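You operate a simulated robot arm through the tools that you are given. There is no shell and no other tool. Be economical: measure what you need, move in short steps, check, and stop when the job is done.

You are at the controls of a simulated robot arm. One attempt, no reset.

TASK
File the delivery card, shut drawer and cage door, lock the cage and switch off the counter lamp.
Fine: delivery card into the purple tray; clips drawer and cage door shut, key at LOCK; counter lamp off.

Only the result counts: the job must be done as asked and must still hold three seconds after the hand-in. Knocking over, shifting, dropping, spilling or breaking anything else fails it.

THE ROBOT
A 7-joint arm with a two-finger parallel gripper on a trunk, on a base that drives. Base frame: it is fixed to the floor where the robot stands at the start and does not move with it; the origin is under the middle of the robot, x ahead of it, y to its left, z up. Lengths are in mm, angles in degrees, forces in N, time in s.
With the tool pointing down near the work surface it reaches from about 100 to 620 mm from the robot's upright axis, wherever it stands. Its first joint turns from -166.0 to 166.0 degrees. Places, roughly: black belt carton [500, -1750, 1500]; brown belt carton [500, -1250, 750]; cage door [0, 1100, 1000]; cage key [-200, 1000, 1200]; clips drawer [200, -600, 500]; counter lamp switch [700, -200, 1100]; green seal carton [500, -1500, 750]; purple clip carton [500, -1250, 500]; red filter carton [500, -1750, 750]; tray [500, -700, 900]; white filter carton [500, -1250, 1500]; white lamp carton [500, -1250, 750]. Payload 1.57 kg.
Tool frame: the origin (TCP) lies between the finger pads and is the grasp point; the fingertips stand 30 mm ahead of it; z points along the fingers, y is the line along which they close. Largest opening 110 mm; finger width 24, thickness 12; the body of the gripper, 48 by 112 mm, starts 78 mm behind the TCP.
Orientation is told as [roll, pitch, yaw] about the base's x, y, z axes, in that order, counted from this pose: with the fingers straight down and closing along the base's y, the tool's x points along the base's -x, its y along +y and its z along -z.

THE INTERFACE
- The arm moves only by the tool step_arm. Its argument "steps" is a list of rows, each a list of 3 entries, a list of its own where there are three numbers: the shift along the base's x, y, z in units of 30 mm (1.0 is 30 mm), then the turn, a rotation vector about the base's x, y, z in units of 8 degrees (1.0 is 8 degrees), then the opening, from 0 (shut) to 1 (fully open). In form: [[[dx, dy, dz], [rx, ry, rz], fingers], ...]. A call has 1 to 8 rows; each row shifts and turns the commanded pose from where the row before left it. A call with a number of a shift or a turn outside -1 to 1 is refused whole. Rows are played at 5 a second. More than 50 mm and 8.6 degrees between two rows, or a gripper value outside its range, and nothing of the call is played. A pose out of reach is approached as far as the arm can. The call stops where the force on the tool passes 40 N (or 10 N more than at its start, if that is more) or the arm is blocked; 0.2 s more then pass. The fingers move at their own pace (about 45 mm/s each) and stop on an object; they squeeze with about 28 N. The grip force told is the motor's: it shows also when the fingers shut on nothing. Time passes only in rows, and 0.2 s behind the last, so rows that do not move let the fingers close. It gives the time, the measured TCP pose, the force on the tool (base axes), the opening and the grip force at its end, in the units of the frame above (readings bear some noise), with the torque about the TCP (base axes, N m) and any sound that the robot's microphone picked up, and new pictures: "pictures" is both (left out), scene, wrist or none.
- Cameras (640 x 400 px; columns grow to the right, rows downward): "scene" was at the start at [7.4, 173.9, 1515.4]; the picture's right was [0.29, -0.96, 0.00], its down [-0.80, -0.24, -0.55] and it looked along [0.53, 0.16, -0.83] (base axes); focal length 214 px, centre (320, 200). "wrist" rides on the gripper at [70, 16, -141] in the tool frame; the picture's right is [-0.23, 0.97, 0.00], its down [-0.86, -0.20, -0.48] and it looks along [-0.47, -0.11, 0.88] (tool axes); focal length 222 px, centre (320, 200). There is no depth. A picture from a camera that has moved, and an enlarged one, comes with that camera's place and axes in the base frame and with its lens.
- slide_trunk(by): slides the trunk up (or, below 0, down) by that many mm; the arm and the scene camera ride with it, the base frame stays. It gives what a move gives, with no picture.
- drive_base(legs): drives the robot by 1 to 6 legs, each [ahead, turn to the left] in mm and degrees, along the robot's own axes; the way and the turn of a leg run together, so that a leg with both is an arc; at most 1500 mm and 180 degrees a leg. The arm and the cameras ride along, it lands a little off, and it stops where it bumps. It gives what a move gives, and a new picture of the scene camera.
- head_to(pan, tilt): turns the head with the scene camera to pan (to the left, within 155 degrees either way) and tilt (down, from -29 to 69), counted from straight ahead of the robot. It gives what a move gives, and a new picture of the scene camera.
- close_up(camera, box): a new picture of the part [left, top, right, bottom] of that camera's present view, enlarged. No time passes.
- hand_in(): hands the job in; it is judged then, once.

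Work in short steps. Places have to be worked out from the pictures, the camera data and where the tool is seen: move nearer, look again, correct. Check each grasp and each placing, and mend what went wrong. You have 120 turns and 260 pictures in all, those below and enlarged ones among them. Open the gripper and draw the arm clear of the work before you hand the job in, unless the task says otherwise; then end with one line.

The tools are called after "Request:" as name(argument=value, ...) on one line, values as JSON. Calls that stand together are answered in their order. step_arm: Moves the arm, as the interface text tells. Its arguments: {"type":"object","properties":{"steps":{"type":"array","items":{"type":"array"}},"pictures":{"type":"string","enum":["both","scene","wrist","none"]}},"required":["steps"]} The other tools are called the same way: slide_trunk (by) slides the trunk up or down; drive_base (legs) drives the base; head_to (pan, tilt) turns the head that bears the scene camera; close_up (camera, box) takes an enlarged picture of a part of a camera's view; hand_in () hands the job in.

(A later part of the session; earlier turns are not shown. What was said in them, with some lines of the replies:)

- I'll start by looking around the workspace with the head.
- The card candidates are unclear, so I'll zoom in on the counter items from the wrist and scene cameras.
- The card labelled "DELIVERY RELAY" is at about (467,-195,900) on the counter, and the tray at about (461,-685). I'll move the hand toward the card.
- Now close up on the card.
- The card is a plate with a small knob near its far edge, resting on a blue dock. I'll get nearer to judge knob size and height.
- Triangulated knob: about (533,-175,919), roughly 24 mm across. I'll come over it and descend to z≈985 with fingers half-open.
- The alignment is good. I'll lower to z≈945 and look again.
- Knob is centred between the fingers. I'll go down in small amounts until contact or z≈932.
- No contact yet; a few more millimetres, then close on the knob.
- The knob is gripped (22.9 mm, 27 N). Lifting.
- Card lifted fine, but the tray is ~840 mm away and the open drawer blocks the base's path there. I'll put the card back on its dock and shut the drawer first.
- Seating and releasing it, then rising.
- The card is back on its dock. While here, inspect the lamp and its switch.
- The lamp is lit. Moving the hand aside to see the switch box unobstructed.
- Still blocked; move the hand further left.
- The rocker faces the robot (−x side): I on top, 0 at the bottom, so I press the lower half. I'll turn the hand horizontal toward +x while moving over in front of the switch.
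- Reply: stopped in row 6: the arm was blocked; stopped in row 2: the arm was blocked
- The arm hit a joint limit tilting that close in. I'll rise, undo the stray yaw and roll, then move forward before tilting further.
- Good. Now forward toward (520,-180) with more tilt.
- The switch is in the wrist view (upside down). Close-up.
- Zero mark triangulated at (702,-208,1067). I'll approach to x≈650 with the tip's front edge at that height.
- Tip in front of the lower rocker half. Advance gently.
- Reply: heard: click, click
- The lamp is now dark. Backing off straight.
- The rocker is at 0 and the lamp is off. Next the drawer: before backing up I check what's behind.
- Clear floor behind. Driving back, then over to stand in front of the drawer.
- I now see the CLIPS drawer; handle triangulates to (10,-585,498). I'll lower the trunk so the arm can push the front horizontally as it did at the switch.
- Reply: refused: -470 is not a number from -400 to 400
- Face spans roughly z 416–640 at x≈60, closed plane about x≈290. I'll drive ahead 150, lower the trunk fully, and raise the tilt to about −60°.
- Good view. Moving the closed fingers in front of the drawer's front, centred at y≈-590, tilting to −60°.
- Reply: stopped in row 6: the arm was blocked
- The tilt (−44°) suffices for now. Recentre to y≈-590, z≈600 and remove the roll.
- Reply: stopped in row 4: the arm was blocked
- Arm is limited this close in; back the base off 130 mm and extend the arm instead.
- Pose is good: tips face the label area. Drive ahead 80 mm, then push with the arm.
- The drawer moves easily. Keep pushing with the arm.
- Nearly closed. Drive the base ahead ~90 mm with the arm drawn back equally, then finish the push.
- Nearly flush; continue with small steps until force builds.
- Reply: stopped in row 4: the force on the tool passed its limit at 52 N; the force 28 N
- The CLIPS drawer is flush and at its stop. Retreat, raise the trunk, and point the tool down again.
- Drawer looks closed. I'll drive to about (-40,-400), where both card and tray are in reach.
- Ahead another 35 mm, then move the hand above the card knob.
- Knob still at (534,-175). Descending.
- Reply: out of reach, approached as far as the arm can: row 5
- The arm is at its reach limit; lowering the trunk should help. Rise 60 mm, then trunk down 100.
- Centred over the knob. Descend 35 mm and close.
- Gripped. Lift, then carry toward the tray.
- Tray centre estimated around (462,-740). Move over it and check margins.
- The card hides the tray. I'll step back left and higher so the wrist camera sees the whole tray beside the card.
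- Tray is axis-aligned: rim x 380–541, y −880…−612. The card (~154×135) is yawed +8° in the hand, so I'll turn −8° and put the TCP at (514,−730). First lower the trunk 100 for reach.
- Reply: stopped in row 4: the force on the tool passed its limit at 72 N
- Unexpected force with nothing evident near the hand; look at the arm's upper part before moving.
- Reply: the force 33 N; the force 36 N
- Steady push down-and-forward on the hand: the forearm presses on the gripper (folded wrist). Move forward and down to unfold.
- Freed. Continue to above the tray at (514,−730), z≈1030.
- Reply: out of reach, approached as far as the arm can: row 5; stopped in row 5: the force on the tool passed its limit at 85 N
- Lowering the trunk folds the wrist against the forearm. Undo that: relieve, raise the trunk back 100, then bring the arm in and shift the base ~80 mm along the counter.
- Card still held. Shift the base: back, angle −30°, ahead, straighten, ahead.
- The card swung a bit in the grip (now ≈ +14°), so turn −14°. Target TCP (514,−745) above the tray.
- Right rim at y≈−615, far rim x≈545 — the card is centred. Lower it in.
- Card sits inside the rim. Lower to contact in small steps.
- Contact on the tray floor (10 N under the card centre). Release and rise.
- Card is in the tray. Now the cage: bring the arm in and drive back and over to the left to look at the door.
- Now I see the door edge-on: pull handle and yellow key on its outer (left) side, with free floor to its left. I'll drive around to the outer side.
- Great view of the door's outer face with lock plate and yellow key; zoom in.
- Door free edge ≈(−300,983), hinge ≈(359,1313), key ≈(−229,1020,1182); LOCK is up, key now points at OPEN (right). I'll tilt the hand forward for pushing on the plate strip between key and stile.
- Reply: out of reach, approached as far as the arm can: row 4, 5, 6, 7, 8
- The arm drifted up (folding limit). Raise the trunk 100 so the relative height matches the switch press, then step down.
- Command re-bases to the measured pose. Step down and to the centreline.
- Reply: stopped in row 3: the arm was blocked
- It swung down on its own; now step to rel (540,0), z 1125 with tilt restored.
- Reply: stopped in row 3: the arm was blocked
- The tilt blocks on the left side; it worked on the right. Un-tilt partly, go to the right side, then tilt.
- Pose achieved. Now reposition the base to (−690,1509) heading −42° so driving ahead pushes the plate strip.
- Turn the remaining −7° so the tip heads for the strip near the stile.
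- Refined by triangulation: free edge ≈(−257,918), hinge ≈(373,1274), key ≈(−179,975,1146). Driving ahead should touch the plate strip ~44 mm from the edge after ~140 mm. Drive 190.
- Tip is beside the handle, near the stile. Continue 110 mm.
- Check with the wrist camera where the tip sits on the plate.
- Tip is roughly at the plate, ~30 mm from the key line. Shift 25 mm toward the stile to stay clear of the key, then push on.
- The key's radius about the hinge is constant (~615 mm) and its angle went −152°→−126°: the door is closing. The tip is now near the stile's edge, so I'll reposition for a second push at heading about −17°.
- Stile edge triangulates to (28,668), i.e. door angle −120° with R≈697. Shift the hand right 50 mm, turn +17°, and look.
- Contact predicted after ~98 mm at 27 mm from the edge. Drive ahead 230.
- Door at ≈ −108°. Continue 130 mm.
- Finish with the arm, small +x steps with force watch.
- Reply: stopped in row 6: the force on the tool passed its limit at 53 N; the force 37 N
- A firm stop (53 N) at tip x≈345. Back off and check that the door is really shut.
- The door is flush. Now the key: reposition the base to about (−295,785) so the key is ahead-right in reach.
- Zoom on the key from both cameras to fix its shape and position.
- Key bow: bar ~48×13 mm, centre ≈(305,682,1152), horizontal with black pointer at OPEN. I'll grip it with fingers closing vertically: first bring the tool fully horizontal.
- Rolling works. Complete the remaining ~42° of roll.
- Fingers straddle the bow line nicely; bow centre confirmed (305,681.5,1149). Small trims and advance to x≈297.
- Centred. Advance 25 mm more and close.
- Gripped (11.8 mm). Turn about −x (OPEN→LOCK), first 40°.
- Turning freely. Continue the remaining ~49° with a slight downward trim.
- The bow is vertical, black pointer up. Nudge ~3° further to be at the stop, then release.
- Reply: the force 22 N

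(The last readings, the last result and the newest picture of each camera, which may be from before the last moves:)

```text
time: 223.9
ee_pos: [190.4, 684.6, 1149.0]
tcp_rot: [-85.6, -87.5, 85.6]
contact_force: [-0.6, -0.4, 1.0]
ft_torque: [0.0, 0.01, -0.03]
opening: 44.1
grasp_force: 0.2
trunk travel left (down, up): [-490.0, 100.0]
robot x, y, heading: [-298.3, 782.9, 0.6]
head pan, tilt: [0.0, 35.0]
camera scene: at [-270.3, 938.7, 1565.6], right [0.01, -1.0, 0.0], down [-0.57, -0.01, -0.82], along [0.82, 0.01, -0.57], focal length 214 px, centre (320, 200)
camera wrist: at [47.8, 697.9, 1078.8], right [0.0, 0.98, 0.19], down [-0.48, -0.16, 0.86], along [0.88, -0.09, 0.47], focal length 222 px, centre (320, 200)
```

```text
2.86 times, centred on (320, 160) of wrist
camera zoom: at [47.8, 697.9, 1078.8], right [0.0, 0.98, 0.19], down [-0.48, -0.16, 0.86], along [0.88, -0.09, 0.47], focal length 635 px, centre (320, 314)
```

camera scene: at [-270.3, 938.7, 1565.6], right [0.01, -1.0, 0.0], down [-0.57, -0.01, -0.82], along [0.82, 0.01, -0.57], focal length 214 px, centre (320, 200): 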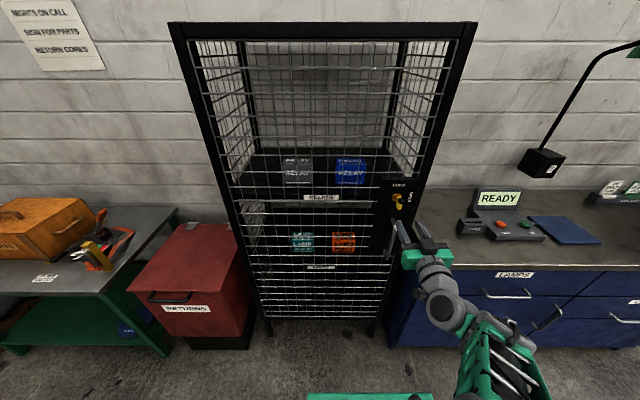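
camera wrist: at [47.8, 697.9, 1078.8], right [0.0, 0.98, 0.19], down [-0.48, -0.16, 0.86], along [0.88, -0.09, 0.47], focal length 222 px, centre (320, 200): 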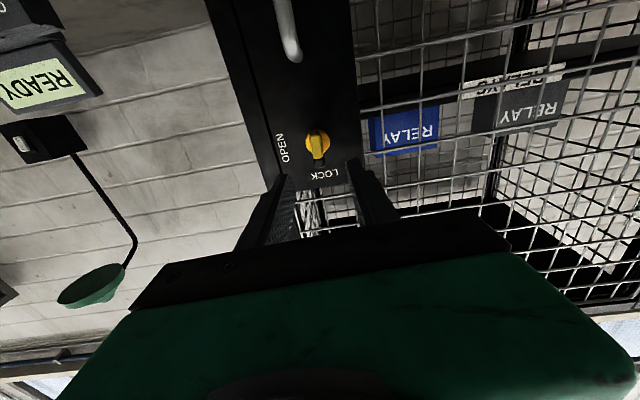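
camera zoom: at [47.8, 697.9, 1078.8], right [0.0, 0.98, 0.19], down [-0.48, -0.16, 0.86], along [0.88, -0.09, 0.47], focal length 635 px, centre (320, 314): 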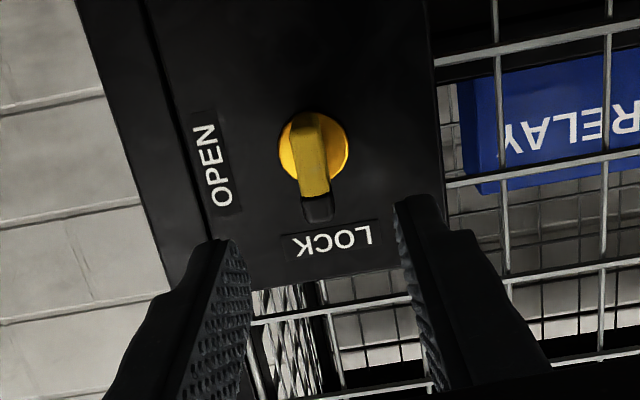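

Key points to LOCK. Back away and make a final check of everything.

Request:
step_arm(steps=[[[-0.8, 0, 0], [0, 0, 0], 1], [[-0.5, 0, 0], [0, 0, 0], 1]], pictures="none")

Request:
drive_base(legs=[[-500, 0]])

Request:
head_to(pan=-30, tilt=25)

Request:
close_up(camera="scene", box=[140, 60, 460, 320])

```text
time: 224.5
ee_pos: [151.8, 688.2, 1145.6]
tcp_rot: [-76.7, -88.0, 77.4]
contact_force: [-0.6, -0.1, -0.1]
ft_torque: [-0.01, -0.01, -0.02]
opening: 96.1
grasp_force: 0.1
trunk travel left (down, up): [-490.0, 100.0]
robot x, y, heading: [-296.3, 782.8, 0.9]
head pan, tilt: [0.0, 35.0]
```

```text
time: 227.4
ee_pos: [-351.4, 679.5, 1146.8]
tcp_rot: [-78.3, -87.9, 78.2]
contact_force: [0.1, 0.7, -0.5]
ft_torque: [-0.03, 0.01, 0.01]
opening: 110.0
grasp_force: 0.0
trunk travel left (down, up): [-490.0, 100.0]
robot x, y, heading: [-797.7, 781.8, 0.5]
head pan, tilt: [0.0, 35.0]
camera scene: at [-771.5, 934.3, 1565.6], right [0.01, -1.0, 0.0], down [-0.57, 0.0, -0.82], along [0.82, 0.01, -0.57], focal length 214 px, centre (320, 200)
```

scene: 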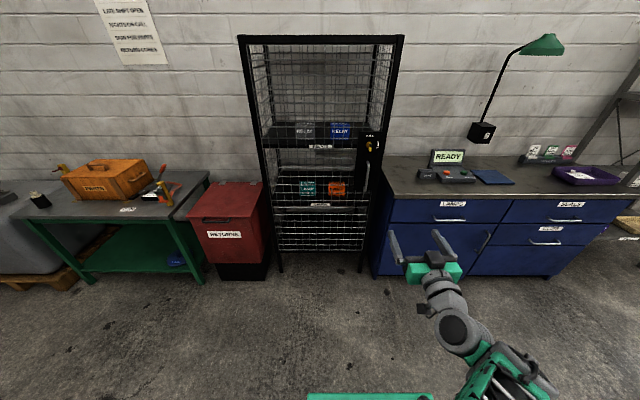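

```text
time: 228.4
ee_pos: [-350.5, 678.5, 1144.6]
tcp_rot: [-74.5, -88.0, 74.3]
contact_force: [0.3, 0.1, 0.1]
ft_torque: [0.0, -0.03, -0.01]
opening: 110.0
grasp_force: 0.1
trunk travel left (down, up): [-490.0, 100.0]
robot x, y, heading: [-796.0, 777.8, 0.4]
head pan, tilt: [-30.0, 25.0]
camera scene: at [-779.3, 888.2, 1581.3], right [-0.49, -0.87, 0.0], down [-0.37, 0.21, -0.91], along [0.79, -0.45, -0.42], focal length 214 px, centre (320, 200)
```

scene: 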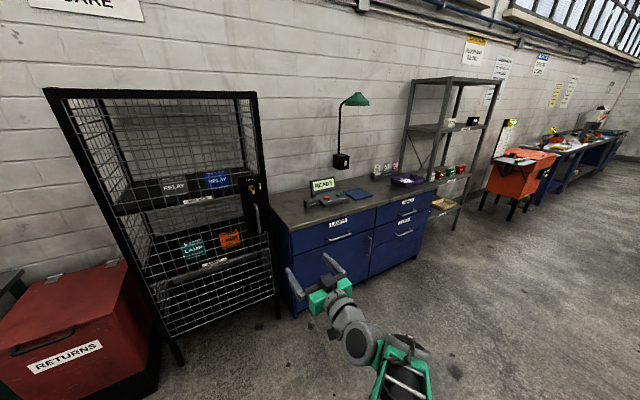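

```text
1.54 times, centred on (300, 190) of scene
camera zoom: at [-779.3, 888.2, 1581.3], right [-0.49, -0.87, 0.0], down [-0.37, 0.21, -0.91], along [0.79, -0.45, -0.42], focal length 330 px, centre (351, 215)
```

zoom: 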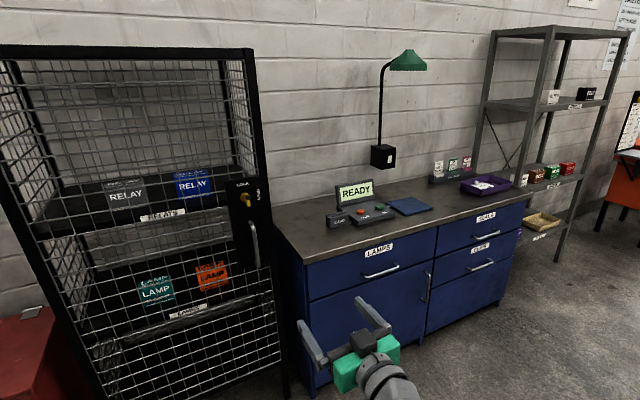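

The final view shows the drawer flush, door shut with the key at LOCK, lamp dark and the card in the tray. The gripper is open and clear, so I'm handing in.

Request:
hand_in()

```text
The job is handed in.
```

The delivery card is in the purple tray, the clips drawer and cage door are shut, the key is at LOCK, and the counter lamp is off; the job is handed in.
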